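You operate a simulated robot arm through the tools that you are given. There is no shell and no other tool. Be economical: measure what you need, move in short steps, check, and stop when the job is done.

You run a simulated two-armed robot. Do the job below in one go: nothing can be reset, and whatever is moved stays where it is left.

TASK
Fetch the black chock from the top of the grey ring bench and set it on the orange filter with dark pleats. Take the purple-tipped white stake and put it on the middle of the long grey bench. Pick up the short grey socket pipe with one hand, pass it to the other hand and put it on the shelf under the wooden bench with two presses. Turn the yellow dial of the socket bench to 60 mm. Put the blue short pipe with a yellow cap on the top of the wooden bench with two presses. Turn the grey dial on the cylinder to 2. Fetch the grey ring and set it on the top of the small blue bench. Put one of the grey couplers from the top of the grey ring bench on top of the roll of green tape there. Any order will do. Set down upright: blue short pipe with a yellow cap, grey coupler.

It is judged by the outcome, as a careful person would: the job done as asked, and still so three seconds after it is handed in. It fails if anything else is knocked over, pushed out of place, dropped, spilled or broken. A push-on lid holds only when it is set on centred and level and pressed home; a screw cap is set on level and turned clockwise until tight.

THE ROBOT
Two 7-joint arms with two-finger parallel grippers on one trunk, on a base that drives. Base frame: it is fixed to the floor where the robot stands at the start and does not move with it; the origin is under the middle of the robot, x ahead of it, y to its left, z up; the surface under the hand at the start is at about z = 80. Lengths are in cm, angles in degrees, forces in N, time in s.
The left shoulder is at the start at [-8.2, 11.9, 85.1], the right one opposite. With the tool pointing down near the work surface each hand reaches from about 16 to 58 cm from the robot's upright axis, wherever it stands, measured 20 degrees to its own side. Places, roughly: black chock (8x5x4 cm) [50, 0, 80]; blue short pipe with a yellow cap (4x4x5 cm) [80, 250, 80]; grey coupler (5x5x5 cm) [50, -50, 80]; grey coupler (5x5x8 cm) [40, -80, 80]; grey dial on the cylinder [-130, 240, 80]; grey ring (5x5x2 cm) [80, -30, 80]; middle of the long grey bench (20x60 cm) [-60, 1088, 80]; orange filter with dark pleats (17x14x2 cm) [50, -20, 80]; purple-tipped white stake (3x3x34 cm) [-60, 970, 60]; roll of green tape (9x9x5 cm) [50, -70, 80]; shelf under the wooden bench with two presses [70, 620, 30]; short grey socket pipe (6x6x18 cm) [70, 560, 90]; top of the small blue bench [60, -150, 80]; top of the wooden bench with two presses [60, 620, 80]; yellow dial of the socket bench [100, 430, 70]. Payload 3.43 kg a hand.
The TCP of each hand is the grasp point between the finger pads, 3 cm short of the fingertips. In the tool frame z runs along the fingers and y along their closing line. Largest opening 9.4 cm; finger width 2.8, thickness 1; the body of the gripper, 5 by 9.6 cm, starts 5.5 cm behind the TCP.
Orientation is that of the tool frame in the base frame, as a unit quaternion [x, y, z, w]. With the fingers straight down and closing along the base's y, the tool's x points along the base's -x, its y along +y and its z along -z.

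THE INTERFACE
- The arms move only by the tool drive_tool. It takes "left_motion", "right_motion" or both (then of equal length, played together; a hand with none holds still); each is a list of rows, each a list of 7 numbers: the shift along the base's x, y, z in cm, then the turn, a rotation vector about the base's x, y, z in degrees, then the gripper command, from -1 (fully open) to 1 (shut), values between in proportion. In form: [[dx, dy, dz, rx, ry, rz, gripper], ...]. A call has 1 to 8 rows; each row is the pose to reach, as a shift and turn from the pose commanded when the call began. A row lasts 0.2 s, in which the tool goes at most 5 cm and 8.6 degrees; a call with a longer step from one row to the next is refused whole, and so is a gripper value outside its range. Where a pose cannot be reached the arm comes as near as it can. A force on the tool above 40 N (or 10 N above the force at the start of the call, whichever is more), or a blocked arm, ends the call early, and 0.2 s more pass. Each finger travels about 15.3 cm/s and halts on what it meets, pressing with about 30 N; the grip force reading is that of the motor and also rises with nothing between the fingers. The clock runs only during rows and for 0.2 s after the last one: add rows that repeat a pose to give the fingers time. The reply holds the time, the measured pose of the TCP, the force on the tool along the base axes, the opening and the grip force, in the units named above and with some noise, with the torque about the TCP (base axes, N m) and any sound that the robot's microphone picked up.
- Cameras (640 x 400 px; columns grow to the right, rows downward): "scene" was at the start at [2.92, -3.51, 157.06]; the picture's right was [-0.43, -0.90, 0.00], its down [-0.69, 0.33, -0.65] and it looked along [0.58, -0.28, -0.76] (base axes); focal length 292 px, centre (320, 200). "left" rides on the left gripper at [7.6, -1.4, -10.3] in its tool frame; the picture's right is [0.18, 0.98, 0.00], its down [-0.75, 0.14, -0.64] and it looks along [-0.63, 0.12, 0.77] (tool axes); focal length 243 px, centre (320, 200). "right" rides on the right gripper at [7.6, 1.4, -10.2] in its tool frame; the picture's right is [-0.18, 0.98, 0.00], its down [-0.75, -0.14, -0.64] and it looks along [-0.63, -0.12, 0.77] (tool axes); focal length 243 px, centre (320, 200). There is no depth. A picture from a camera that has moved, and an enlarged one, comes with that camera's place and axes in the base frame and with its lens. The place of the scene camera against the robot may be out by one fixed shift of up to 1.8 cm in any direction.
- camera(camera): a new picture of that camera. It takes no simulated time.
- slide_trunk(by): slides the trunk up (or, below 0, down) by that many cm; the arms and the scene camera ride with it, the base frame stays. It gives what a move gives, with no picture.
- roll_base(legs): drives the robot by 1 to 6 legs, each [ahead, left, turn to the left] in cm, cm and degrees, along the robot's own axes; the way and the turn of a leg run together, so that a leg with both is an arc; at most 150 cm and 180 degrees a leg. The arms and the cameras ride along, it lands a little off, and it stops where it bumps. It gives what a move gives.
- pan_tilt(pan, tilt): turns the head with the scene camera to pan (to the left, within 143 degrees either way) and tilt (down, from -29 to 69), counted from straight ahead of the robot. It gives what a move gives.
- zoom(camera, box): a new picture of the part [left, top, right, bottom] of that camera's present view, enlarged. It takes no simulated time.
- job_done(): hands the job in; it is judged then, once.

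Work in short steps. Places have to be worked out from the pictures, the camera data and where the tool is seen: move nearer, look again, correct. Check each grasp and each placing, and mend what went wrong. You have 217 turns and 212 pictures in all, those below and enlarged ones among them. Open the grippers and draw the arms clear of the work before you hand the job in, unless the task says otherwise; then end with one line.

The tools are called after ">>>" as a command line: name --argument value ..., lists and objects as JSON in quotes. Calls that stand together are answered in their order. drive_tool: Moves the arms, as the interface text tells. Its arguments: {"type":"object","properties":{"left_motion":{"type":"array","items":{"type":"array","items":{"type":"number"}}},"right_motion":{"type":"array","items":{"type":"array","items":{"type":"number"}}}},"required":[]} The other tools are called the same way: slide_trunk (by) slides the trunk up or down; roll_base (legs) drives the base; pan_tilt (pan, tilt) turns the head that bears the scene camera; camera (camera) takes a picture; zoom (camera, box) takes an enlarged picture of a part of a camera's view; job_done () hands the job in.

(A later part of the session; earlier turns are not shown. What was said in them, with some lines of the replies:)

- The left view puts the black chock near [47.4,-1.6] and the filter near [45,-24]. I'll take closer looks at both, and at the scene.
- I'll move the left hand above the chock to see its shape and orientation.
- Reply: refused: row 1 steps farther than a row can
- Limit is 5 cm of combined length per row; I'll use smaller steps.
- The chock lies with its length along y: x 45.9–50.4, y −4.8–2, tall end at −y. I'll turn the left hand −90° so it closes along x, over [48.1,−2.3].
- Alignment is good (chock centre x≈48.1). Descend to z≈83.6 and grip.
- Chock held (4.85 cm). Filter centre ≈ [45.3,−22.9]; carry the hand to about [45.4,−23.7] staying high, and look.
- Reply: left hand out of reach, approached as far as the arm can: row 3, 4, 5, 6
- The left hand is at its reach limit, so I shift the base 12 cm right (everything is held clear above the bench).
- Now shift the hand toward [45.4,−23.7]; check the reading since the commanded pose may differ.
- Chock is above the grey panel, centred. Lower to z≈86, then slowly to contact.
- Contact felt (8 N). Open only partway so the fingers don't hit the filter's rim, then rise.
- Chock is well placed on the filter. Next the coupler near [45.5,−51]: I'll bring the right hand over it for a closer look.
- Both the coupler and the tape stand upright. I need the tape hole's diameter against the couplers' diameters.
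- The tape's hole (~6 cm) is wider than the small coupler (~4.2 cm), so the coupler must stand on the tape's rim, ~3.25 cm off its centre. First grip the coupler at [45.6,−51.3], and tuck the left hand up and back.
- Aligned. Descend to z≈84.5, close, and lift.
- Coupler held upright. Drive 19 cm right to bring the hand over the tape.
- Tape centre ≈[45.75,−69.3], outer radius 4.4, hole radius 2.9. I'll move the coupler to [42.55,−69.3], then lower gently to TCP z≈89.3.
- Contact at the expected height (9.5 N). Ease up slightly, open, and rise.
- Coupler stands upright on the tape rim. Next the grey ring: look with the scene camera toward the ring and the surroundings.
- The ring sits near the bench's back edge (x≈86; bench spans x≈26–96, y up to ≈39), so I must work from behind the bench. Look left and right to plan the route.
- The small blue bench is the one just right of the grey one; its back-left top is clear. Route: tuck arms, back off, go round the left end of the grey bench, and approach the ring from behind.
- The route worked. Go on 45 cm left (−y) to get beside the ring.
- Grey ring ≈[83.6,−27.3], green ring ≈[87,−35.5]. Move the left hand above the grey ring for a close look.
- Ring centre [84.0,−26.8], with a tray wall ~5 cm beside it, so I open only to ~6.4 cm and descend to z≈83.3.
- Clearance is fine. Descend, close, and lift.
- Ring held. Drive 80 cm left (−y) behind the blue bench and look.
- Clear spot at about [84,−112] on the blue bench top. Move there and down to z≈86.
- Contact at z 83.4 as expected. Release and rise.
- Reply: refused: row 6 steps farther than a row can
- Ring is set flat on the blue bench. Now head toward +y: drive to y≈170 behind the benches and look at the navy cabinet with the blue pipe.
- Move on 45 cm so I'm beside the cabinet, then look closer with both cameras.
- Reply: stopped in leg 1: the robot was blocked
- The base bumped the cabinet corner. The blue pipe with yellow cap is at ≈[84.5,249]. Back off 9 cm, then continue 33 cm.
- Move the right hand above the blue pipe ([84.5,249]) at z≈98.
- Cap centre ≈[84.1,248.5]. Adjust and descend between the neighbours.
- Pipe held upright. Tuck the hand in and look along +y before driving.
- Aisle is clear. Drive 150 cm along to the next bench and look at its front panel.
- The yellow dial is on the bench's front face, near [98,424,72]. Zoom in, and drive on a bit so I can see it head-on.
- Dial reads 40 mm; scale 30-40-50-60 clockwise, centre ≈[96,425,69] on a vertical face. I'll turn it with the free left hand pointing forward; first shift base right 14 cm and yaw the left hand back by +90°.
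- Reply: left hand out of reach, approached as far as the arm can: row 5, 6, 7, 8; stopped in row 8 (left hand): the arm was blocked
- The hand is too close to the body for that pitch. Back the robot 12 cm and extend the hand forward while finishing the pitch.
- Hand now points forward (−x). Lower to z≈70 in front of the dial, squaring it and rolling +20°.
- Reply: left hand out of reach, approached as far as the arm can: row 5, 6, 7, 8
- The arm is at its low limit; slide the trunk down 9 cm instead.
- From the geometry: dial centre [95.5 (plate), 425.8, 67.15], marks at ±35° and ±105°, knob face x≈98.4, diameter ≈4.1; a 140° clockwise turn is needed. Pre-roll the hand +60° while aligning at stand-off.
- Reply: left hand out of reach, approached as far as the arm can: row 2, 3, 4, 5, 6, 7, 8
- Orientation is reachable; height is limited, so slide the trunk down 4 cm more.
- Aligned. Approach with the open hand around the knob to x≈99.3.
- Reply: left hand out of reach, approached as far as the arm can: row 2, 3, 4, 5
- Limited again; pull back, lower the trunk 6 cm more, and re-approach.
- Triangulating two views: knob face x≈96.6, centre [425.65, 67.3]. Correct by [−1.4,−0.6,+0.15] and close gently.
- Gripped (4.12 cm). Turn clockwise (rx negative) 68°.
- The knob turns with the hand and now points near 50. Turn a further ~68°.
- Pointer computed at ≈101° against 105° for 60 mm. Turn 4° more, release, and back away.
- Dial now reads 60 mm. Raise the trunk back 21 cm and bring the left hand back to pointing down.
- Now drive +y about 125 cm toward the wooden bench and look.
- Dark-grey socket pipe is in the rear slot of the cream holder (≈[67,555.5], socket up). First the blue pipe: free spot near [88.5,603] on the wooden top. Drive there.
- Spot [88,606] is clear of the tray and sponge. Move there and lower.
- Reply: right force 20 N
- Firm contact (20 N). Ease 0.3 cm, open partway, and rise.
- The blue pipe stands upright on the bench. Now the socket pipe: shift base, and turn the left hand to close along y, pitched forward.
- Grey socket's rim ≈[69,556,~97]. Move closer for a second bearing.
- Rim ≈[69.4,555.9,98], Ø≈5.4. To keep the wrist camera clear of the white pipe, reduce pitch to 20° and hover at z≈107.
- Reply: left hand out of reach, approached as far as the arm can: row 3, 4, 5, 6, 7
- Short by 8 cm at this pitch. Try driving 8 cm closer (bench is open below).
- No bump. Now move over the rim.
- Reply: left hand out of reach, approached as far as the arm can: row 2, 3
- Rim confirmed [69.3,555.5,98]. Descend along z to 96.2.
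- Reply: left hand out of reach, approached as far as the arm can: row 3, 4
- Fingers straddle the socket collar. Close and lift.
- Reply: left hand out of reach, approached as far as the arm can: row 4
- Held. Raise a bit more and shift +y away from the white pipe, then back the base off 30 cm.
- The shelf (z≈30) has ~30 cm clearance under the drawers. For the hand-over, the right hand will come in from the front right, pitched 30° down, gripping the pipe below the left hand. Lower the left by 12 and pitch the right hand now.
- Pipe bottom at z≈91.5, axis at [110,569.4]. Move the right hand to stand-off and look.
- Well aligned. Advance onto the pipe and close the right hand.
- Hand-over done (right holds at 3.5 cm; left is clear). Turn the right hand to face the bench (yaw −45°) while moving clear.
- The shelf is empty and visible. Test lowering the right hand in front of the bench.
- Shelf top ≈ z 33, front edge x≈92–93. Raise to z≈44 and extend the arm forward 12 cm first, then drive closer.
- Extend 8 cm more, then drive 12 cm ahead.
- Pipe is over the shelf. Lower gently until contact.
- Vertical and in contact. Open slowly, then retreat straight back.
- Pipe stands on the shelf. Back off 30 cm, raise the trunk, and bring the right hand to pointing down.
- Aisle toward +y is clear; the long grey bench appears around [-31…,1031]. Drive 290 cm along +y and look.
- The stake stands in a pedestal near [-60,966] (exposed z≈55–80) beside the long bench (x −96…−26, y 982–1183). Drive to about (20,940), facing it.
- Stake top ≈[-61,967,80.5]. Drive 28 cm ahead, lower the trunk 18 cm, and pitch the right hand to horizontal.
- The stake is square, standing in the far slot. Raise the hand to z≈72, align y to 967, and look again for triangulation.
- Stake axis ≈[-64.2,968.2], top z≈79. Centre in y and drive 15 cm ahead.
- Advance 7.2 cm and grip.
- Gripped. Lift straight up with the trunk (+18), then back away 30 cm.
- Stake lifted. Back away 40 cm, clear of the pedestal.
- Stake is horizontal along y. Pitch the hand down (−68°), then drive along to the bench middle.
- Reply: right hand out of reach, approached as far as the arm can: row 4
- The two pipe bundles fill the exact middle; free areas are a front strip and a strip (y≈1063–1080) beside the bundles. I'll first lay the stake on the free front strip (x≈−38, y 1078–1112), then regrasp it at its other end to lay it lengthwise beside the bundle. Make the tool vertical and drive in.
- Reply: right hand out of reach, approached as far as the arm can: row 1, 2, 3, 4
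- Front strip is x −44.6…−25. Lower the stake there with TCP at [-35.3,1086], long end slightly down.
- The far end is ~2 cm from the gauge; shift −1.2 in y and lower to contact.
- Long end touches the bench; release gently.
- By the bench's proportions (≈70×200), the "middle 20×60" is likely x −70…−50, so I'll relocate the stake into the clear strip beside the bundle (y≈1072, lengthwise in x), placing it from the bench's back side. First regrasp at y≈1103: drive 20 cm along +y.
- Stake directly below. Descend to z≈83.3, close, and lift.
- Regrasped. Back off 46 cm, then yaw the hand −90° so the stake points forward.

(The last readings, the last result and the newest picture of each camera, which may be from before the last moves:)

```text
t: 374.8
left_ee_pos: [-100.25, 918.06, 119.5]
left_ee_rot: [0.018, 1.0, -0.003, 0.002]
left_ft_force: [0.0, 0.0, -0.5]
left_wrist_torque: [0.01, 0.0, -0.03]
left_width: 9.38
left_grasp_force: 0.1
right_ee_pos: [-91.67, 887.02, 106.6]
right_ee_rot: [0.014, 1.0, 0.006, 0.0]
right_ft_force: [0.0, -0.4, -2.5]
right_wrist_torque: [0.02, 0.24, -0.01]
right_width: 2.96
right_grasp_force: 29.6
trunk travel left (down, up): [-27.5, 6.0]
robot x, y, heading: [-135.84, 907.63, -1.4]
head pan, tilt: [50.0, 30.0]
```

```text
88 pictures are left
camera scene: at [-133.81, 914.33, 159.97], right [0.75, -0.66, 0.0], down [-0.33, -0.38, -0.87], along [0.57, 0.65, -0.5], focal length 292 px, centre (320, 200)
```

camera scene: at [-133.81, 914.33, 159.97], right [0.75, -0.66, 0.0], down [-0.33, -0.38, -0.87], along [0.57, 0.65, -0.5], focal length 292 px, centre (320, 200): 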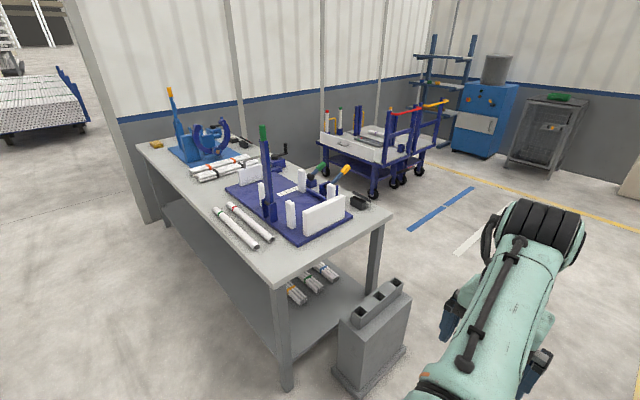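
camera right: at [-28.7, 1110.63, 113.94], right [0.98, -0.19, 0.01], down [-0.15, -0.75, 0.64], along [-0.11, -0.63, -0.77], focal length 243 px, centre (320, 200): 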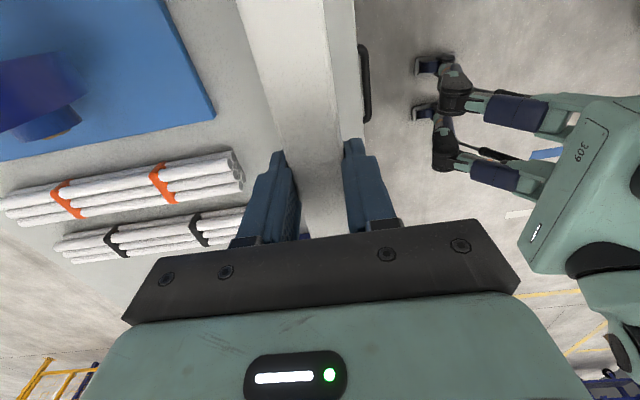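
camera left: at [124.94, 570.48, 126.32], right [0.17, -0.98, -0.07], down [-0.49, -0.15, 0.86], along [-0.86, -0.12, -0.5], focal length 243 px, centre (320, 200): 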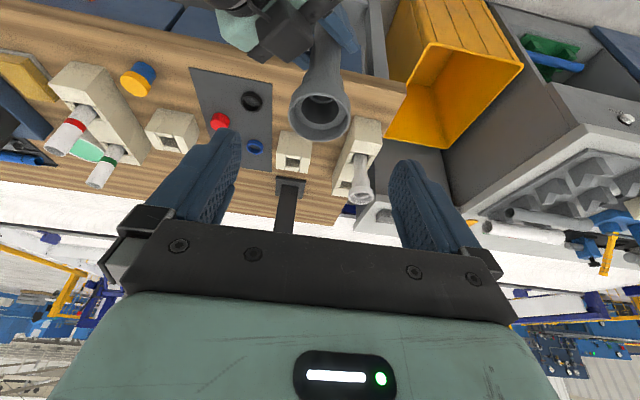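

I'm behind the bench now. A tall rod (x≈−69, y≈1027) is in the way of a direct slide, so back off 35 cm, go to y≈1092, and look.

>>> roll_base --legs '[[-35, 0, 1.3], [0, 100, 0], [0, 84, 0]]'

>>> pan_tilt --pan -8 --tilt 35

>>> camera --camera "scene"

```text
t: 393.2
left_ee_pos: [-135.24, 1104.55, 119.47]
left_ee_rot: [0.004, 1.0, -0.001, 0.002]
left_ft_force: [-0.1, 0.6, 0.0]
left_wrist_torque: [0.02, -0.02, 0.01]
left_width: 9.4
left_grasp_force: 0.0
right_ee_pos: [-125.83, 1073.88, 106.55]
right_ee_rot: [0.001, 1.0, 0.005, 0.001]
right_ft_force: [-0.2, 0.2, -3.3]
right_wrist_torque: [-0.04, 0.21, 0.0]
right_width: 2.96
right_grasp_force: 29.5
trunk travel left (down, up): [-27.5, 6.0]
robot x, y, heading: [-170.32, 1093.11, 0.4]
head pan, tilt: [50.0, 30.0]
```

```text
t: 394.4
left_ee_pos: [-135.21, 1104.64, 119.38]
left_ee_rot: [0.004, 1.0, -0.002, 0.002]
left_ft_force: [-0.1, -0.1, 0.7]
left_wrist_torque: [-0.03, 0.01, 0.02]
left_width: 9.38
left_grasp_force: 0.0
right_ee_pos: [-125.82, 1073.83, 106.57]
right_ee_rot: [0.001, 1.0, 0.005, 0.001]
right_ft_force: [-0.2, -0.2, -3.1]
right_wrist_torque: [0.01, 0.21, 0.01]
right_width: 2.97
right_grasp_force: 30.1
trunk travel left (down, up): [-27.5, 6.0]
robot x, y, heading: [-170.68, 1092.78, 0.4]
head pan, tilt: [-8.0, 35.0]
```

```text
87 pictures are left
camera scene: at [-165.77, 1091.88, 159.19], right [-0.13, -0.99, 0.0], down [-0.57, 0.08, -0.82], along [0.81, -0.11, -0.57], focal length 292 px, centre (320, 200)
```

scene: 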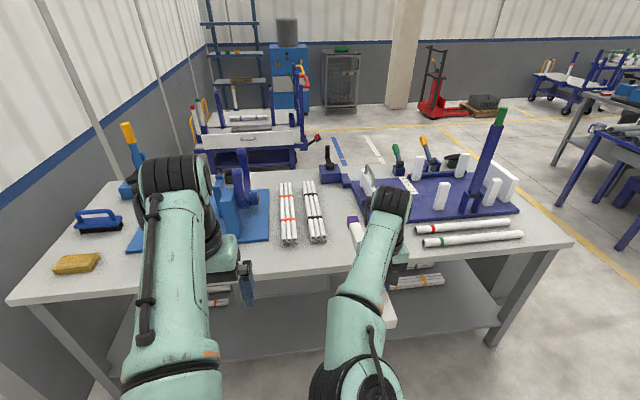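

The strip between bundle and jig is y≈1062–1078. Drive ahead ~40 cm and view with the hand camera.

>>> roll_base --legs '[[40, 0, 0]]'

>>> drive_tool --right_motion '[[2.5, -1.5, -3, 0, 0, 0, 1], [5, -3, -6, 0, 0, 0, 1], [7, -3, -10, 0, 0, 0, 1], [7, -3, -12, 0, 0, 0, 1]]'

>>> camera --camera "right"

>>> camera --camera "scene"

```text
t: 397.0
left_ee_pos: [-94.79, 1104.03, 119.38]
left_ee_rot: [0.012, 1.0, -0.002, 0.002]
left_ft_force: [-0.1, -0.4, -0.6]
left_wrist_torque: [0.03, 0.03, -0.01]
left_width: 9.39
left_grasp_force: 0.0
right_ee_pos: [-85.76, 1073.31, 106.55]
right_ee_rot: [0.007, 1.0, 0.005, 0.0]
right_ft_force: [0.3, 0.0, -3.1]
right_wrist_torque: [-0.03, 0.22, -0.01]
right_width: 2.97
right_grasp_force: 29.7
trunk travel left (down, up): [-27.5, 6.0]
robot x, y, heading: [-129.9, 1093.05, -0.7]
head pan, tilt: [-8.0, 35.0]
```

```text
t: 398.0
left_ee_pos: [-94.77, 1104.19, 119.47]
left_ee_rot: [0.011, 1.0, -0.001, 0.002]
left_ft_force: [0.5, 0.0, -0.1]
left_wrist_torque: [-0.03, 0.0, -0.01]
left_width: 9.42
left_grasp_force: 0.1
right_ee_pos: [-78.91, 1070.45, 94.47]
right_ee_rot: [0.006, 1.0, 0.006, 0.0]
right_ft_force: [0.7, -0.5, -1.9]
right_wrist_torque: [-0.01, 0.25, -0.02]
right_width: 2.98
right_grasp_force: 29.6
trunk travel left (down, up): [-27.5, 6.0]
robot x, y, heading: [-130.29, 1093.22, -0.6]
head pan, tilt: [-8.0, 35.0]
```

```text
86 pictures are left
camera right: at [-86.41, 1071.9, 104.82], right [0.2, 0.98, 0.01], down [0.75, -0.16, 0.64], along [0.63, -0.12, -0.77], focal length 243 px, centre (320, 200)
```

right: 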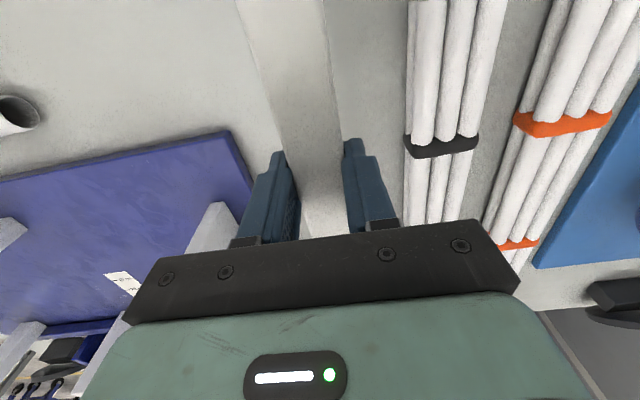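

```text
85 pictures are left
camera scene: at [-125.51, 1091.78, 159.19], right [-0.15, -0.99, 0.0], down [-0.57, 0.08, -0.82], along [0.81, -0.12, -0.57], focal length 292 px, centre (320, 200)
```

scene: 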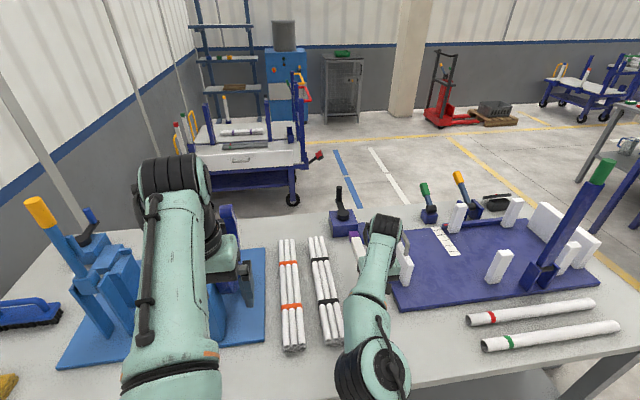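

Strip measured y 1060.6–1078.6. Creep 4 cm closer, then place at TCP ≈[-74,1072].

>>> roll_base --legs '[[4, 0, 0.6]]'

>>> drive_tool --right_motion '[[1, 1, -3, 0, 0, 0, 1], [1, 1.5, -6, 0, 0, 0, 1], [1, 1.5, -8, 0, 0, 0, 1], [1, 1.5, -8, 0, 0, 0, 1]]'

>>> camera --camera "right"

>>> zoom --camera "scene" --box '[270, 180, 470, 320]'

```text
t: 398.8
left_ee_pos: [-91.06, 1104.44, 119.44]
left_ee_rot: [0.005, 1.0, -0.002, 0.001]
left_ft_force: [0.9, -0.6, -0.9]
left_wrist_torque: [0.0, 0.01, 0.0]
left_width: 9.39
left_grasp_force: 0.0
right_ee_pos: [-74.68, 1070.86, 94.62]
right_ee_rot: [0.002, 1.0, 0.005, 0.0]
right_ft_force: [0.1, 0.9, -3.5]
right_wrist_torque: [0.01, 0.21, 0.0]
right_width: 2.95
right_grasp_force: 30.1
trunk travel left (down, up): [-27.5, 6.0]
robot x, y, heading: [-126.32, 1092.81, 0.1]
head pan, tilt: [-8.0, 35.0]
```

```text
t: 399.8
left_ee_pos: [-90.94, 1104.39, 119.46]
left_ee_rot: [0.006, 1.0, -0.001, 0.002]
left_ft_force: [0.3, 0.3, 0.1]
left_wrist_torque: [-0.01, -0.02, 0.02]
left_width: 9.41
left_grasp_force: 0.0
right_ee_pos: [-73.74, 1072.44, 86.49]
right_ee_rot: [0.001, 1.0, 0.005, 0.0]
right_ft_force: [0.2, 0.2, -2.9]
right_wrist_torque: [-0.01, 0.22, 0.0]
right_width: 2.98
right_grasp_force: 29.9
trunk travel left (down, up): [-27.5, 6.0]
robot x, y, heading: [-126.41, 1093.69, 0.4]
head pan, tilt: [-8.0, 35.0]
```

```text
84 pictures are left
camera right: at [-81.25, 1073.85, 96.75], right [0.19, 0.98, 0.01], down [0.75, -0.15, 0.64], along [0.63, -0.11, -0.77], focal length 243 px, centre (320, 200)
```

right: 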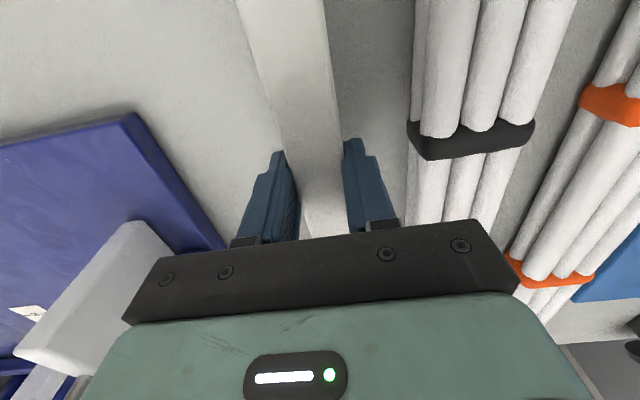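

```text
2.86 times, centred on (370, 250) of scene
camera zoom: at [-121.58, 1091.81, 159.19], right [-0.14, -0.99, 0.0], down [-0.57, 0.08, -0.82], along [0.81, -0.11, -0.57], focal length 833 px, centre (177, 57)
```

zoom: 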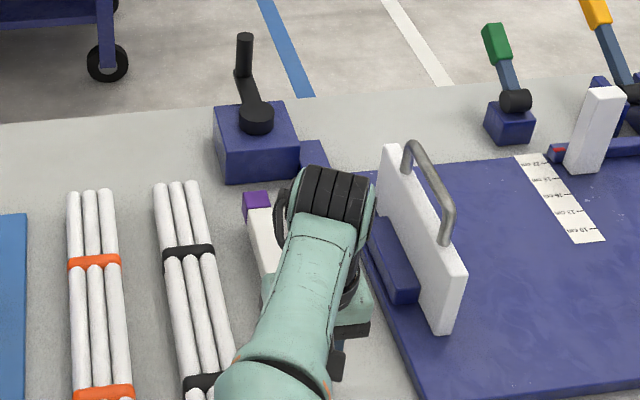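

Clearances fine. Lower to contact (expected TCP z≈83.4).

>>> drive_tool --right_motion '[[0, 0, -1.2, 0, 0, 0, 1], [0, 0, -2.2, 0, 0, 0, 1], [0, 0, -2.7, 0, 0, 0, 1], [0, 0, -3.0, 0, 0, 0, 1], [0, 0, -3.2, 0, 0, 0, 1]]'

```text
t: 401.0
left_ee_pos: [-91.02, 1104.54, 119.5]
left_ee_rot: [0.006, 1.0, -0.002, 0.002]
left_ft_force: [-0.3, 0.2, -0.2]
left_wrist_torque: [0.0, -0.01, -0.02]
left_width: 9.38
left_grasp_force: 0.1
right_ee_pos: [-73.74, 1072.56, 83.58]
right_ee_rot: [0.001, 1.0, 0.005, 0.001]
right_ft_force: [2.3, 0.4, 9.0]
right_wrist_torque: [-0.2, 0.12, -0.12]
right_width: 2.96
right_grasp_force: 30.5
trunk travel left (down, up): [-27.5, 6.0]
robot x, y, heading: [-126.48, 1093.23, 0.1]
head pan, tilt: [-8.0, 35.0]
```

Contact. Release partly and rise.

>>> drive_tool --right_motion '[[0, 0, 0, 0, 0, 0, 0.2], [0, 0, 0, 0, 0, 0, -0.15], [0, 0, 0, 0, 0, 0, -0.15], [0, 0, 4, 0, 0, 0, -0.15], [0, 0, 8, 0, 0, 0, -0.5], [0, 0, 12, 0, 0, 0, -1], [-3, 0, 16, 0, 0, 0, -1], [-6, 0, 20, 0, 0, 0, -1]]'

>>> camera --camera "right"

>>> camera --camera "scene"

```text
t: 402.8
left_ee_pos: [-91.09, 1104.42, 119.52]
left_ee_rot: [0.006, 1.0, -0.002, 0.001]
left_ft_force: [0.8, -0.3, -0.3]
left_wrist_torque: [-0.04, -0.04, 0.0]
left_width: 9.39
left_grasp_force: 0.1
right_ee_pos: [-79.84, 1072.37, 103.33]
right_ee_rot: [0.001, 1.0, 0.006, -0.001]
right_ft_force: [0.4, 0.9, -0.1]
right_wrist_torque: [-0.03, -0.02, -0.01]
right_width: 9.38
right_grasp_force: 0.1
trunk travel left (down, up): [-27.5, 6.0]
robot x, y, heading: [-126.41, 1093.07, 0.1]
head pan, tilt: [-8.0, 35.0]
```

```text
82 pictures are left
camera right: at [-87.4, 1073.79, 113.53], right [0.19, 0.98, 0.01], down [0.75, -0.15, 0.64], along [0.63, -0.11, -0.77], focal length 243 px, centre (320, 200)
```

right: 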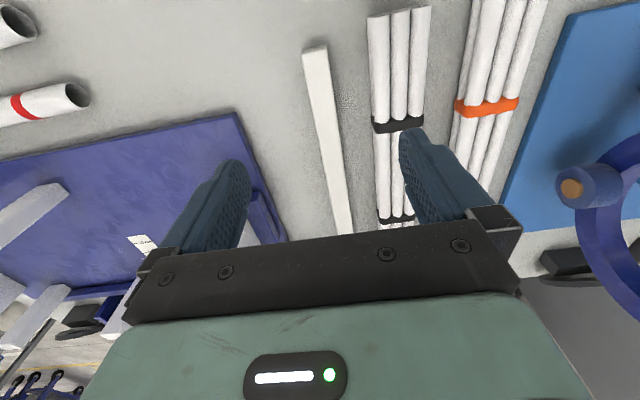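

```text
81 pictures are left
camera scene: at [-121.7, 1091.81, 159.19], right [-0.14, -0.99, 0.0], down [-0.57, 0.08, -0.82], along [0.81, -0.11, -0.57], focal length 292 px, centre (320, 200)
```

scene: 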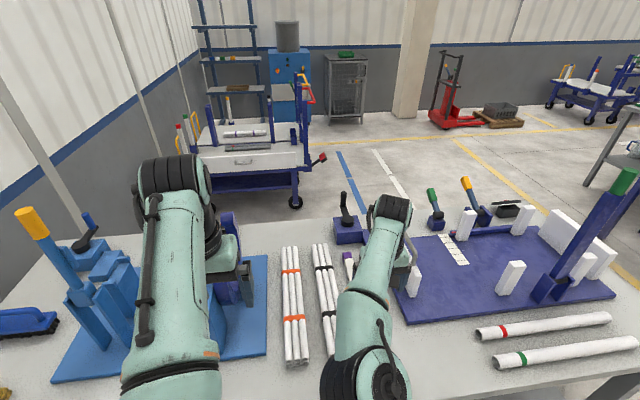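

The stake lies flat on the bench at about x −83…−49, y 1072.5. Last: the grey dial near [-130,240]. Drive back by the known route.

>>> roll_base --legs '[[-40, 0, 0], [0, -100, 0], [0, -85, 0], [113, 0, 0], [113, 0, 0], [90, 0, 0]]'

>>> roll_base --legs '[[0, -135, 0], [0, -135, 0], [0, -135, 0]]'

```text
t: 436.5
left_ee_pos: [182.81, 906.92, 119.44]
left_ee_rot: [0.025, 1.0, -0.002, 0.002]
left_ft_force: [0.0, -0.6, 1.0]
left_wrist_torque: [-0.02, 0.02, -0.02]
left_width: 9.39
left_grasp_force: 0.1
right_ee_pos: [192.9, 874.31, 103.22]
right_ee_rot: [0.021, 1.0, 0.005, 0.0]
right_ft_force: [0.0, -0.4, 0.4]
right_wrist_torque: [-0.01, 0.0, 0.01]
right_width: 9.4
right_grasp_force: 0.1
trunk travel left (down, up): [-27.5, 6.0]
robot x, y, heading: [147.26, 896.93, -1.8]
head pan, tilt: [-8.0, 35.0]
```

```text
t: 471.6
left_ee_pos: [167.49, 505.13, 119.46]
left_ee_rot: [0.031, 1.0, -0.001, 0.002]
left_ft_force: [-0.2, 0.8, 0.5]
left_wrist_torque: [0.0, -0.01, 0.03]
left_width: 9.39
left_grasp_force: 0.0
right_ee_pos: [177.16, 472.65, 103.17]
right_ee_rot: [0.026, 1.0, 0.005, 0.0]
right_ft_force: [-0.4, -0.3, 0.2]
right_wrist_torque: [-0.04, 0.0, 0.04]
right_width: 9.4
right_grasp_force: 0.1
trunk travel left (down, up): [-27.5, 6.0]
robot x, y, heading: [132.13, 495.39, -2.6]
head pan, tilt: [-8.0, 35.0]
```

>>> roll_base --legs '[[16, 0, 2.6], [0, -135, 0], [0, -135, 0], [0, -130, 0]]'

>>> pan_tilt --pan 125 --tilt 20

>>> camera --camera "scene"

```text
t: 507.3
left_ee_pos: [180.49, 108.18, 119.43]
left_ee_rot: [0.004, 1.0, -0.002, 0.001]
left_ft_force: [-0.6, 0.4, 0.2]
left_wrist_torque: [0.0, -0.03, -0.02]
left_width: 9.42
left_grasp_force: 0.2
right_ee_pos: [191.92, 76.14, 103.16]
right_ee_rot: [-0.001, 1.0, 0.005, 0.0]
right_ft_force: [-0.2, 0.6, 0.5]
right_wrist_torque: [-0.03, 0.0, 0.02]
right_width: 9.4
right_grasp_force: 0.2
trunk travel left (down, up): [-27.5, 6.0]
robot x, y, heading: [145.29, 96.99, 0.6]
head pan, tilt: [-8.0, 35.0]
```

```text
t: 509.5
left_ee_pos: [180.52, 108.09, 119.5]
left_ee_rot: [0.004, 1.0, -0.002, 0.002]
left_ft_force: [-1.0, -0.8, -0.7]
left_wrist_torque: [0.04, -0.04, 0.0]
left_width: 9.4
left_grasp_force: 0.0
right_ee_pos: [191.9, 76.15, 103.28]
right_ee_rot: [-0.001, 1.0, 0.005, -0.001]
right_ft_force: [0.6, -0.5, -0.1]
right_wrist_torque: [0.01, -0.01, 0.0]
right_width: 9.4
right_grasp_force: 0.0
trunk travel left (down, up): [-27.5, 6.0]
robot x, y, heading: [145.31, 96.96, 0.3]
head pan, tilt: [125.0, 20.0]
```

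```text
80 pictures are left
camera scene: at [135.86, 104.11, 161.58], right [0.81, 0.58, 0.0], down [0.2, -0.28, -0.94], along [-0.54, 0.77, -0.34], focal length 292 px, centre (320, 200)
```

scene: 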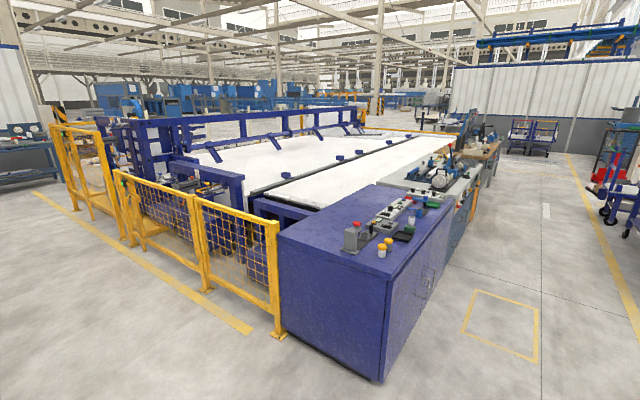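

>>> zoom --camera "scene" --box '[80, 120, 290, 270]'

```text
2.67 times, centred on (185, 195) of scene
camera zoom: at [135.86, 104.11, 161.58], right [0.81, 0.58, 0.0], down [0.2, -0.28, -0.94], along [-0.54, 0.77, -0.34], focal length 778 px, centre (680, 213)
```

zoom: 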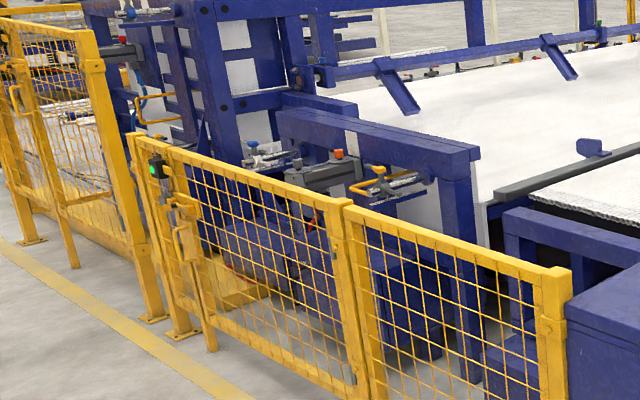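

Drive west in front of the fence to about (-70,105), turn to face it, and look.

>>> roll_base --legs '[[-110, 0, 0], [-105, 0, 0], [0, 0, 90]]'

>>> pan_tilt --pan 20 --tilt 25

>>> camera --camera "scene"

```text
t: 523.9
left_ee_pos: [-80.44, 132.09, 119.38]
left_ee_rot: [-0.7, 0.714, 0.0, 0.002]
left_ft_force: [-0.3, -0.1, 0.3]
left_wrist_torque: [0.01, 0.0, -0.02]
left_width: 9.39
left_grasp_force: 0.1
right_ee_pos: [-48.21, 143.06, 103.12]
right_ee_rot: [-0.702, 0.712, 0.003, -0.003]
right_ft_force: [0.3, -0.7, -0.5]
right_wrist_torque: [-0.02, 0.0, -0.01]
right_width: 9.41
right_grasp_force: 0.1
trunk travel left (down, up): [-27.5, 6.0]
robot x, y, heading: [-69.76, 96.62, 89.8]
head pan, tilt: [125.0, 20.0]
```

```text
t: 525.8
left_ee_pos: [-80.38, 132.23, 119.53]
left_ee_rot: [-0.7, 0.714, 0.0, 0.003]
left_ft_force: [0.3, 0.0, -0.3]
left_wrist_torque: [0.0, 0.0, 0.0]
left_width: 9.39
left_grasp_force: 0.0
right_ee_pos: [-48.13, 143.06, 103.1]
right_ee_rot: [-0.702, 0.712, 0.003, -0.004]
right_ft_force: [0.6, 0.9, 0.0]
right_wrist_torque: [-0.02, 0.0, -0.04]
right_width: 9.4
right_grasp_force: 0.0
trunk travel left (down, up): [-27.5, 6.0]
robot x, y, heading: [-69.66, 96.69, 89.5]
head pan, tilt: [20.0, 25.0]
```

```text
78 pictures are left
camera scene: at [-72.22, 100.82, 160.77], right [0.94, 0.34, 0.0], down [0.14, -0.4, -0.91], along [-0.3, 0.85, -0.42], focal length 292 px, centre (320, 200)
```

scene: 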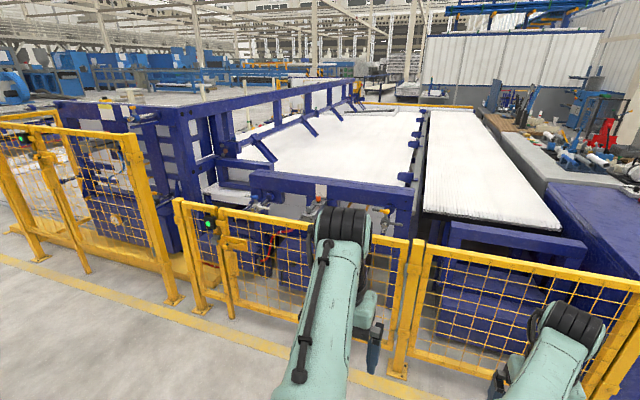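

The cylinder is hidden behind my arm. Move left 60 cm so it is straight ahead.

>>> roll_base --legs '[[20, 60, 0]]'

>>> pan_tilt --pan 0 --tilt 35

>>> camera --camera "scene"

```text
t: 531.5
left_ee_pos: [-140.17, 152.47, 119.37]
left_ee_rot: [-0.699, 0.715, 0.0, 0.002]
left_ft_force: [0.4, -0.2, -0.4]
left_wrist_torque: [-0.01, 0.0, 0.0]
left_width: 9.42
left_grasp_force: 0.0
right_ee_pos: [-108.1, 163.27, 103.12]
right_ee_rot: [-0.701, 0.713, 0.003, -0.004]
right_ft_force: [0.3, -0.9, -0.8]
right_wrist_torque: [-0.01, -0.03, 0.01]
right_width: 9.42
right_grasp_force: 0.0
trunk travel left (down, up): [-27.5, 6.0]
robot x, y, heading: [-129.12, 117.02, 89.3]
head pan, tilt: [20.0, 25.0]
```

```text
t: 532.3
left_ee_pos: [-140.12, 152.43, 119.5]
left_ee_rot: [-0.699, 0.715, 0.001, 0.002]
left_ft_force: [0.1, -0.4, -0.1]
left_wrist_torque: [-0.01, 0.0, -0.02]
left_width: 9.38
left_grasp_force: 0.1
right_ee_pos: [-108.06, 163.36, 103.13]
right_ee_rot: [-0.701, 0.713, 0.004, -0.004]
right_ft_force: [-0.1, -0.3, 0.2]
right_wrist_torque: [0.0, 0.0, 0.03]
right_width: 9.42
right_grasp_force: 0.0
trunk travel left (down, up): [-27.5, 6.0]
robot x, y, heading: [-129.54, 117.23, 89.4]
head pan, tilt: [0.0, 35.0]
```

```text
77 pictures are left
camera scene: at [-128.99, 121.3, 159.2], right [1.0, -0.01, 0.0], down [0.0, -0.57, -0.82], along [0.01, 0.82, -0.57], focal length 292 px, centre (320, 200)
```

scene: 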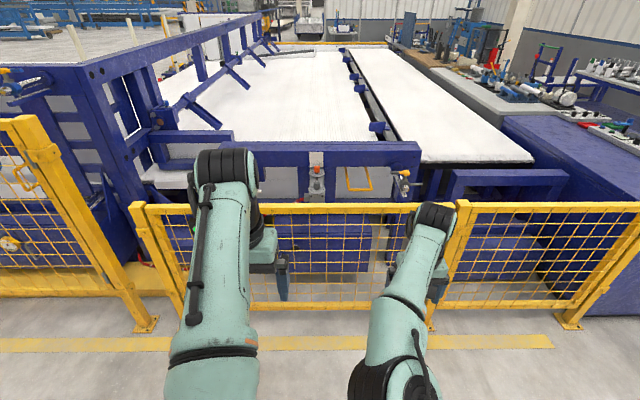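

>>> zoom --camera "scene" --box '[270, 150, 430, 250]'

```text
4.00 times, centred on (350, 200) of scene
camera zoom: at [-128.99, 121.3, 159.2], right [1.0, -0.01, 0.0], down [0.0, -0.57, -0.82], along [0.01, 0.82, -0.57], focal length 1166 px, centre (200, 200)
```

zoom: 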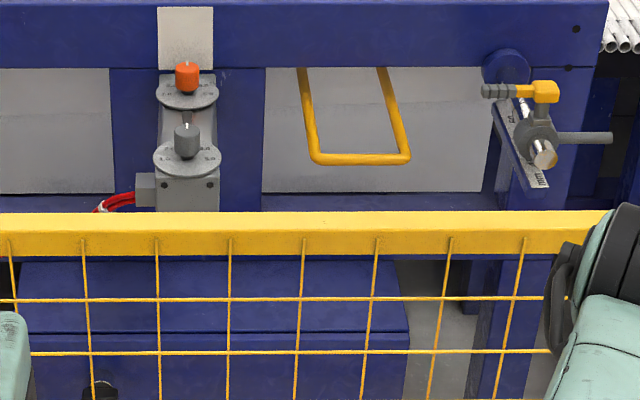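

The grey dial sits on a horizontal scale plate at ≈[-129,245,80], about 24 cm behind a fence ≈86 high. I'll reach over with the right hand: drive ahead 64 and left 14.

>>> roll_base --legs '[[0, 14, 0.6], [64, 0, 0]]'

>>> pan_tilt --pan -12 --tilt 52

>>> camera --camera "scene"

>>> camera --camera "right"

```text
t: 537.4
left_ee_pos: [-154.16, 217.19, 119.49]
left_ee_rot: [-0.701, 0.713, 0.0, 0.003]
left_ft_force: [-0.9, 0.2, -0.7]
left_wrist_torque: [0.01, 0.0, 0.01]
left_width: 9.38
left_grasp_force: 0.2
right_ee_pos: [-122.04, 228.08, 103.19]
right_ee_rot: [-0.704, 0.71, 0.004, -0.004]
right_ft_force: [0.1, 0.4, 0.2]
right_wrist_torque: [0.01, 0.02, -0.01]
right_width: 9.41
right_grasp_force: 0.0
trunk travel left (down, up): [-27.5, 6.0]
robot x, y, heading: [-142.93, 181.8, 90.3]
head pan, tilt: [0.0, 35.0]
```

```text
t: 538.2
left_ee_pos: [-154.23, 217.18, 119.54]
left_ee_rot: [-0.701, 0.713, 0.0, 0.002]
left_ft_force: [1.1, -0.3, -1.0]
left_wrist_torque: [0.01, 0.0, 0.01]
left_width: 9.37
left_grasp_force: 0.1
right_ee_pos: [-121.94, 228.24, 103.16]
right_ee_rot: [-0.704, 0.71, 0.004, -0.004]
right_ft_force: [0.0, -0.4, 1.1]
right_wrist_torque: [0.01, 0.02, 0.0]
right_width: 9.42
right_grasp_force: 0.0
trunk travel left (down, up): [-27.5, 6.0]
robot x, y, heading: [-142.87, 181.71, 89.9]
head pan, tilt: [-12.0, 52.0]
```

```text
75 pictures are left
camera scene: at [-141.1, 184.56, 156.76], right [0.98, -0.21, 0.0], down [-0.17, -0.77, -0.62], along [0.13, 0.6, -0.79], focal length 292 px, centre (320, 200)
```

scene: 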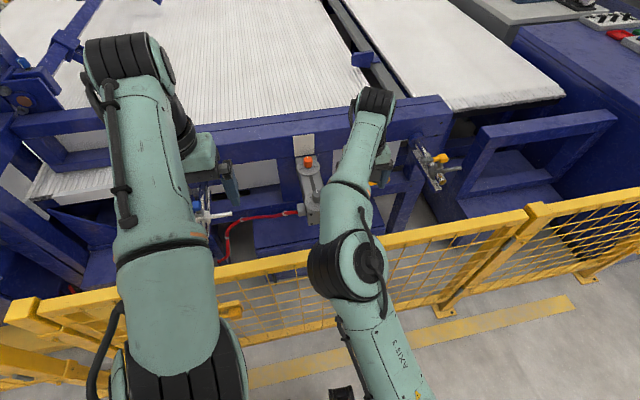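

```text
74 pictures are left
camera right: at [-123.27, 220.68, 113.47], right [-0.98, 0.19, 0.01], down [0.16, 0.75, 0.64], along [0.12, 0.63, -0.77], focal length 243 px, centre (320, 200)
```

right: 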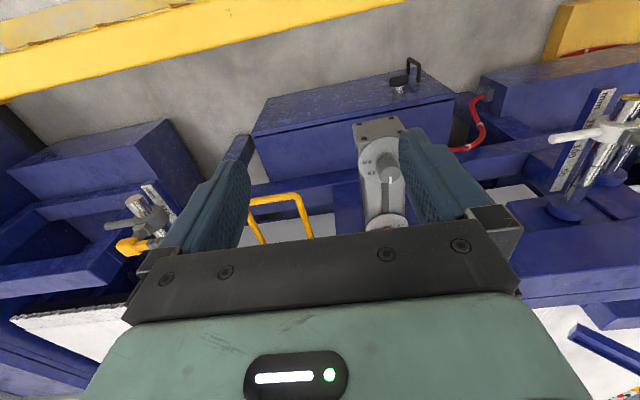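

Dial ≈[-129,243]. Creep 4 cm closer and bring the right hand above it.

>>> roll_base --legs '[[5, 0, 0]]'

>>> drive_tool --right_motion '[[-2, 2, -0.5, 0, 0, 0, -1], [-4, 4, -1, 0, 0, 0, -1], [-6, 6, -2, 0, 0, 0, -1], [-7, 7.5, -3, 0, 0, 0, -1], [-7, 7.5, -3, 0, 0, 0, -1]]'

>>> camera --camera "right"

```text
t: 539.1
left_ee_pos: [-154.03, 222.13, 119.38]
left_ee_rot: [-0.701, 0.713, 0.0, 0.003]
left_ft_force: [-0.3, 0.2, -1.0]
left_wrist_torque: [-0.03, -0.02, 0.02]
left_width: 9.41
left_grasp_force: 0.0
right_ee_pos: [-121.98, 233.13, 103.2]
right_ee_rot: [-0.703, 0.711, 0.004, -0.004]
right_ft_force: [-0.3, -0.1, -0.4]
right_wrist_torque: [-0.06, 0.0, -0.01]
right_width: 9.38
right_grasp_force: 0.0
trunk travel left (down, up): [-27.5, 6.0]
robot x, y, heading: [-142.9, 186.73, 89.8]
head pan, tilt: [-12.0, 52.0]
```

```text
t: 540.3
left_ee_pos: [-154.14, 222.09, 119.58]
left_ee_rot: [-0.701, 0.713, 0.0, 0.002]
left_ft_force: [-0.4, -0.4, -0.1]
left_wrist_torque: [0.0, 0.0, -0.02]
left_width: 9.38
left_grasp_force: 0.1
right_ee_pos: [-127.97, 238.94, 101.13]
right_ee_rot: [-0.703, 0.711, 0.004, -0.004]
right_ft_force: [-0.3, 0.3, -0.3]
right_wrist_torque: [-0.02, 0.01, -0.02]
right_width: 9.41
right_grasp_force: 0.0
right hand out of reach, approached as far as the arm can: row 4, 5
trunk travel left (down, up): [-27.5, 6.0]
robot x, y, heading: [-143.27, 186.83, 89.6]
head pan, tilt: [-12.0, 52.0]
```

```text
73 pictures are left
camera right: at [-129.27, 231.41, 111.41], right [-0.98, 0.19, 0.01], down [0.16, 0.75, 0.64], along [0.12, 0.63, -0.77], focal length 243 px, centre (320, 200)
```

right: 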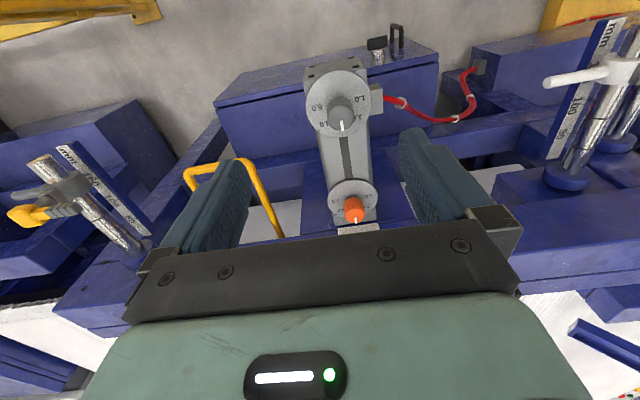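

>>> zoom --camera "right" --box '[290, 55, 390, 145]'

>>> zoom --camera "scene" --box '[250, 120, 400, 260]'

```text
4.44 times, centred on (340, 100) of right
camera zoom: at [-129.27, 231.41, 111.41], right [-0.98, 0.19, 0.01], down [0.16, 0.75, 0.64], along [0.12, 0.63, -0.77], focal length 1078 px, centre (231, 644)
```

zoom: 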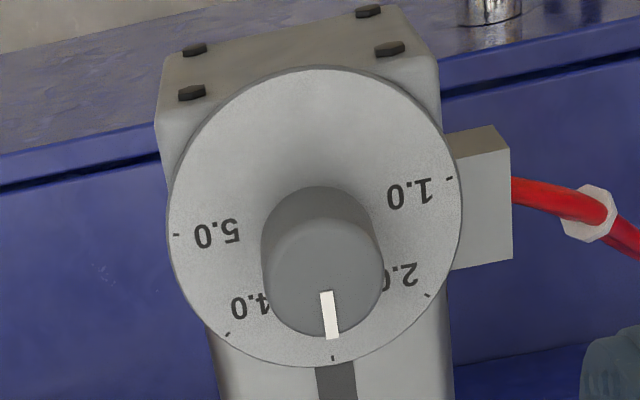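

```text
2.86 times, centred on (325, 190) of scene
camera zoom: at [-141.07, 189.48, 156.75], right [0.98, -0.21, 0.0], down [-0.17, -0.77, -0.62], along [0.13, 0.6, -0.79], focal length 833 px, centre (306, 229)
```

zoom: 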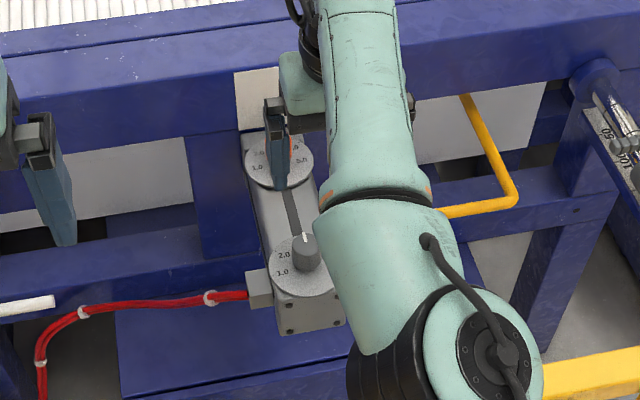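

Marks are 50° apart (3.0 straight ahead, 2.0 to the left), so I need +50° (counter-clockwise from above). Knob centre [-129.8,242.4], Ø≈3.1, top z≈83.6. Descend over it with fingers 6 cm apart.

>>> drive_tool --right_motion '[[-0.5, 0.5, -3, 0, 0, 0, -0.28], [-1, 1, -6, 0, 0, 0, -0.28], [-1.5, 2, -9, 0, 0, 0, -0.28], [-1.8, 3.5, -11, 0, 0, 0, -0.28], [-1.8, 3.5, -12, 0, 0, 0, -0.28], [-1.8, 3.5, -12, 0, 0, 0, -0.28]]'

>>> camera --camera "right"

>>> camera --camera "scene"

```text
t: 541.7
left_ee_pos: [-154.07, 222.04, 119.52]
left_ee_rot: [-0.701, 0.713, 0.0, 0.004]
left_ft_force: [0.0, 1.4, -0.4]
left_wrist_torque: [0.0, 0.02, -0.01]
left_width: 9.41
left_grasp_force: 0.0
right_ee_pos: [-129.58, 242.1, 88.95]
right_ee_rot: [-0.704, 0.71, 0.005, -0.003]
right_ft_force: [0.4, -0.4, -0.5]
right_wrist_torque: [0.04, 0.01, 0.0]
right_width: 6.03
right_grasp_force: 0.1
right hand out of reach, approached as far as the arm can: row 4, 5, 6
trunk travel left (down, up): [-27.5, 6.0]
robot x, y, heading: [-142.91, 186.59, 89.7]
head pan, tilt: [-12.0, 52.0]
```

```text
70 pictures are left
camera right: at [-131.04, 234.48, 99.3], right [-0.98, 0.19, 0.01], down [0.16, 0.75, 0.64], along [0.12, 0.63, -0.77], focal length 243 px, centre (320, 200)
```

right: 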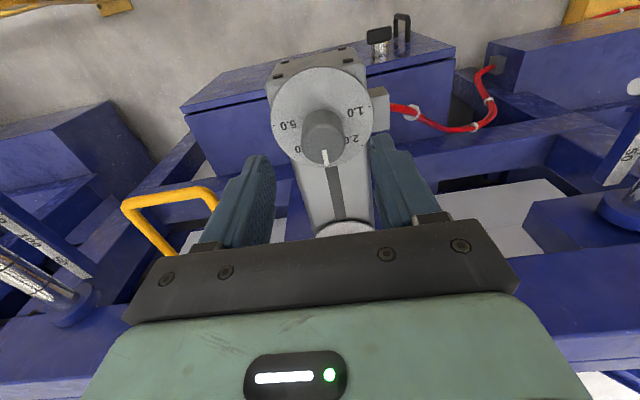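

```text
69 pictures are left
camera scene: at [-141.06, 189.45, 156.76], right [0.98, -0.21, 0.0], down [-0.17, -0.77, -0.62], along [0.13, 0.6, -0.79], focal length 292 px, centre (320, 200)
```

scene: 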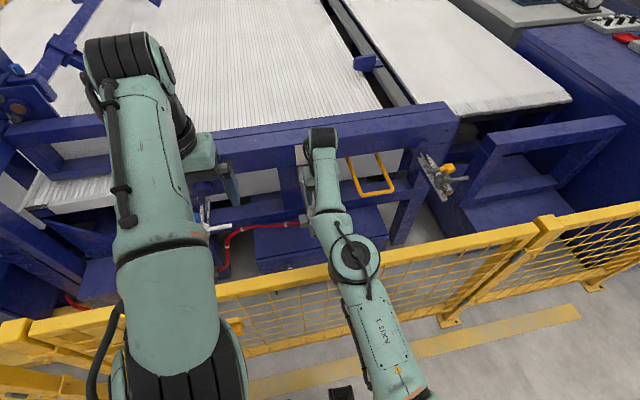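

Aligned within 0.3 cm. Descend to z≈83.6 and close on the knob.

>>> drive_tool --right_motion '[[-0.2, 0.1, -2, 0, 0, 0, -0.28], [-0.25, 0.1, -4, 0, 0, 0, -0.28], [-0.25, 0.1, -5.2, 0, 0, 0, -0.28], [-0.25, 0.1, -5.2, 0, 0, 0, 0.1], [-0.25, 0.1, -5.2, 0, 0, 0, 0.4], [-0.25, 0.1, -5.2, 0, 0, 0, 0.7]]'

>>> camera --camera "right"

```text
t: 543.1
left_ee_pos: [-154.14, 222.13, 119.58]
left_ee_rot: [-0.701, 0.713, 0.0, 0.003]
left_ft_force: [-0.2, 0.3, -0.1]
left_wrist_torque: [0.01, 0.0, 0.04]
left_width: 9.38
left_grasp_force: 0.0
right_ee_pos: [-130.04, 242.12, 83.59]
right_ee_rot: [-0.703, 0.712, 0.005, -0.003]
right_ft_force: [1.1, 0.6, -1.8]
right_wrist_torque: [0.65, -1.09, -0.01]
right_width: 3.16
right_grasp_force: 44.5
trunk travel left (down, up): [-27.5, 6.0]
robot x, y, heading: [-142.88, 186.8, 89.9]
head pan, tilt: [-12.0, 52.0]
```

```text
68 pictures are left
camera right: at [-131.29, 234.64, 94.07], right [-0.98, 0.19, 0.01], down [0.16, 0.75, 0.64], along [0.12, 0.63, -0.77], focal length 243 px, centre (320, 200)
```

right: 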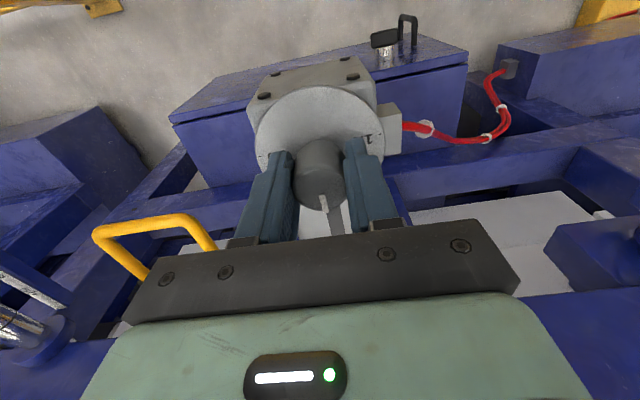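

Gripped (3.16 cm). Turn +50° counter-clockwise from above.

>>> drive_tool --right_motion '[[0, 0, 0, 0, 0, 8.3, 0.7], [0, 0, 0, 0, 0, 16.6, 0.7], [0, 0, 0, 0, 0, 25, 0.7], [0, 0, 0, 0, 0, 33.3, 0.7], [0, 0, 0, 0, 0, 41.6, 0.7], [0, 0, 0, 0, 0, 50, 0.7], [0, 0, 0, 0, 0, 50, 0.7]]'

>>> zoom --camera "right" --box '[220, 70, 420, 230]'

```text
t: 544.7
left_ee_pos: [-153.91, 222.12, 119.54]
left_ee_rot: [-0.701, 0.713, 0.0, 0.002]
left_ft_force: [-0.5, -0.4, 0.9]
left_wrist_torque: [0.01, -0.01, -0.01]
left_width: 9.43
left_grasp_force: 0.0
right_ee_pos: [-129.71, 242.25, 83.79]
right_ee_rot: [0.938, -0.347, -0.001, 0.005]
right_ft_force: [12.6, 9.1, -2.2]
right_wrist_torque: [1.14, -0.98, -0.06]
right_width: 3.13
right_grasp_force: 45.1
trunk travel left (down, up): [-27.5, 6.0]
robot x, y, heading: [-143.29, 186.63, 89.7]
head pan, tilt: [-12.0, 52.0]
```

```text
2.50 times, centred on (320, 150) of right
camera zoom: at [-124.77, 236.39, 94.08], right [-0.78, -0.63, 0.01], down [-0.48, 0.6, 0.64], along [-0.41, 0.49, -0.77], focal length 606 px, centre (320, 325)
```

zoom: 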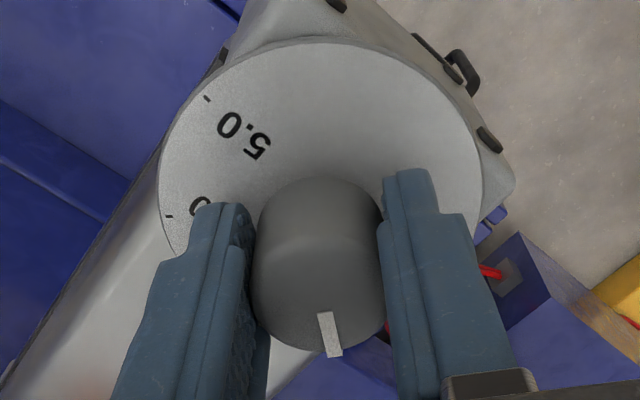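

Knob turned with the hand. Release, rise, and check.

>>> drive_tool --right_motion '[[0, 0, 0, 0, 0, 0, 0.2], [0, 0, 0, 0, 0, 0, -0.28], [0, 0, 0, 0, 0, 0, -0.28], [0, 0, 4, 0, 0, 0, -0.28], [0, 0, 8, 0, 0, 0, -0.28], [0, 0, 12, 0, 0, 0, -0.28], [0, -2, 16, 0, 0, 0, -0.28]]'

>>> zoom --camera "right" --box '[250, 30, 410, 170]'

```text
t: 546.3
left_ee_pos: [-154.21, 221.87, 119.51]
left_ee_rot: [-0.701, 0.713, 0.0, 0.003]
left_ft_force: [0.5, -0.9, -0.2]
left_wrist_torque: [0.0, -0.01, 0.03]
left_width: 9.39
left_grasp_force: 0.1
right_ee_pos: [-130.3, 239.06, 100.0]
right_ee_rot: [0.938, -0.347, -0.002, 0.005]
right_ft_force: [-0.3, -0.4, -0.3]
right_wrist_torque: [0.02, 0.03, -0.01]
right_width: 6.02
right_grasp_force: 0.1
right hand out of reach, approached as far as the arm can: row 5, 6, 7
trunk travel left (down, up): [-27.5, 6.0]
robot x, y, heading: [-143.19, 186.65, 89.9]
head pan, tilt: [-12.0, 52.0]
```

```text
2.86 times, centred on (330, 100) of right
camera zoom: at [-125.23, 233.24, 110.25], right [-0.78, -0.63, 0.01], down [-0.48, 0.6, 0.64], along [-0.41, 0.49, -0.77], focal length 693 px, centre (291, 486)
```

zoom: 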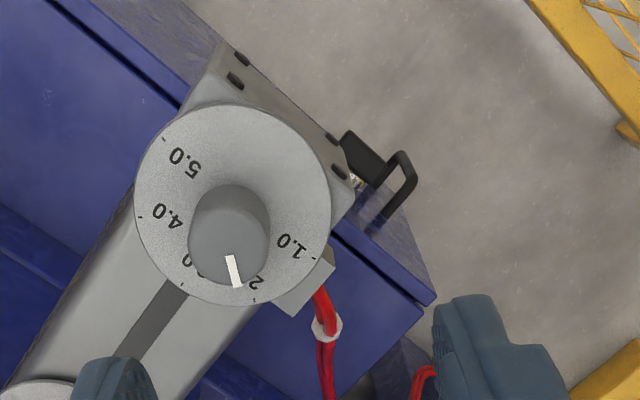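

Pointer at ≈51° against the 2.0 mark at ≈50.5° — dial is at 2. Back away from the fence and open the gripper.

>>> roll_base --legs '[[-45, 0, 0]]'

>>> drive_tool --right_motion '[[0, 0, 1, 0, 0, 0, -1], [0, 0, 2, 0, 0, 0, -1]]'

>>> pan_tilt --pan -10 --tilt 40

>>> zoom --camera "scene" --box '[240, 80, 400, 200]'

```text
t: 549.0
left_ee_pos: [-154.34, 176.98, 119.39]
left_ee_rot: [-0.702, 0.712, 0.0, 0.003]
left_ft_force: [0.2, 0.1, -0.1]
left_wrist_torque: [0.0, -0.02, -0.03]
left_width: 9.4
left_grasp_force: 0.1
right_ee_pos: [-130.47, 194.34, 99.85]
right_ee_rot: [0.939, -0.345, -0.002, 0.005]
right_ft_force: [-0.1, -0.7, -0.5]
right_wrist_torque: [0.01, -0.04, 0.01]
right_width: 6.02
right_grasp_force: 0.1
trunk travel left (down, up): [-27.5, 6.0]
robot x, y, heading: [-143.02, 141.42, 90.0]
head pan, tilt: [-12.0, 52.0]
```

```text
t: 549.6
left_ee_pos: [-154.14, 177.01, 119.45]
left_ee_rot: [-0.702, 0.712, 0.0, 0.003]
left_ft_force: [-0.6, 0.8, -0.7]
left_wrist_torque: [0.04, 0.02, 0.01]
left_width: 9.41
left_grasp_force: 0.0
right_ee_pos: [-130.33, 193.38, 101.9]
right_ee_rot: [0.939, -0.345, -0.003, 0.004]
right_ft_force: [0.6, -0.1, 0.6]
right_wrist_torque: [0.01, -0.04, 0.02]
right_width: 9.4
right_grasp_force: 0.0
right hand out of reach, approached as far as the arm can: row 1, 2
trunk travel left (down, up): [-27.5, 6.0]
robot x, y, heading: [-143.38, 141.95, 89.9]
head pan, tilt: [-12.0, 52.0]
```

```text
t: 550.4
left_ee_pos: [-154.26, 177.02, 119.42]
left_ee_rot: [-0.702, 0.712, 0.0, 0.002]
left_ft_force: [0.0, -0.1, -0.4]
left_wrist_torque: [0.0, 0.03, 0.01]
left_width: 9.39
left_grasp_force: 0.0
right_ee_pos: [-130.31, 193.27, 101.7]
right_ee_rot: [0.939, -0.345, -0.001, 0.005]
right_ft_force: [0.1, 0.0, 0.6]
right_wrist_torque: [-0.01, 0.03, 0.03]
right_width: 9.38
right_grasp_force: 0.1
trunk travel left (down, up): [-27.5, 6.0]
robot x, y, heading: [-143.52, 141.82, 89.9]
head pan, tilt: [-10.0, 40.0]
```

```text
3.33 times, centred on (320, 140) of scene
camera zoom: at [-141.24, 145.53, 158.43], right [0.98, -0.17, 0.0], down [-0.11, -0.63, -0.77], along [0.13, 0.75, -0.64], focal length 972 px, centre (320, 400)
```

zoom: 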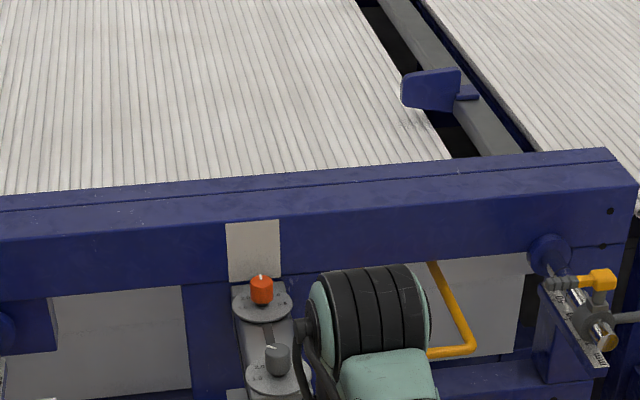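

All eight items are done, the arms are clear of the work and the grippers are open, so I'm handing the job in.

>>> job_done

```text
The job is handed in.
```

All eight items were carried out and the job is handed in. The one uncertain point is the stake: pipe bundles already fill the centre of the long grey bench, so it lies just beside them, about 6 cm off in depth and 15 cm off along the bench.
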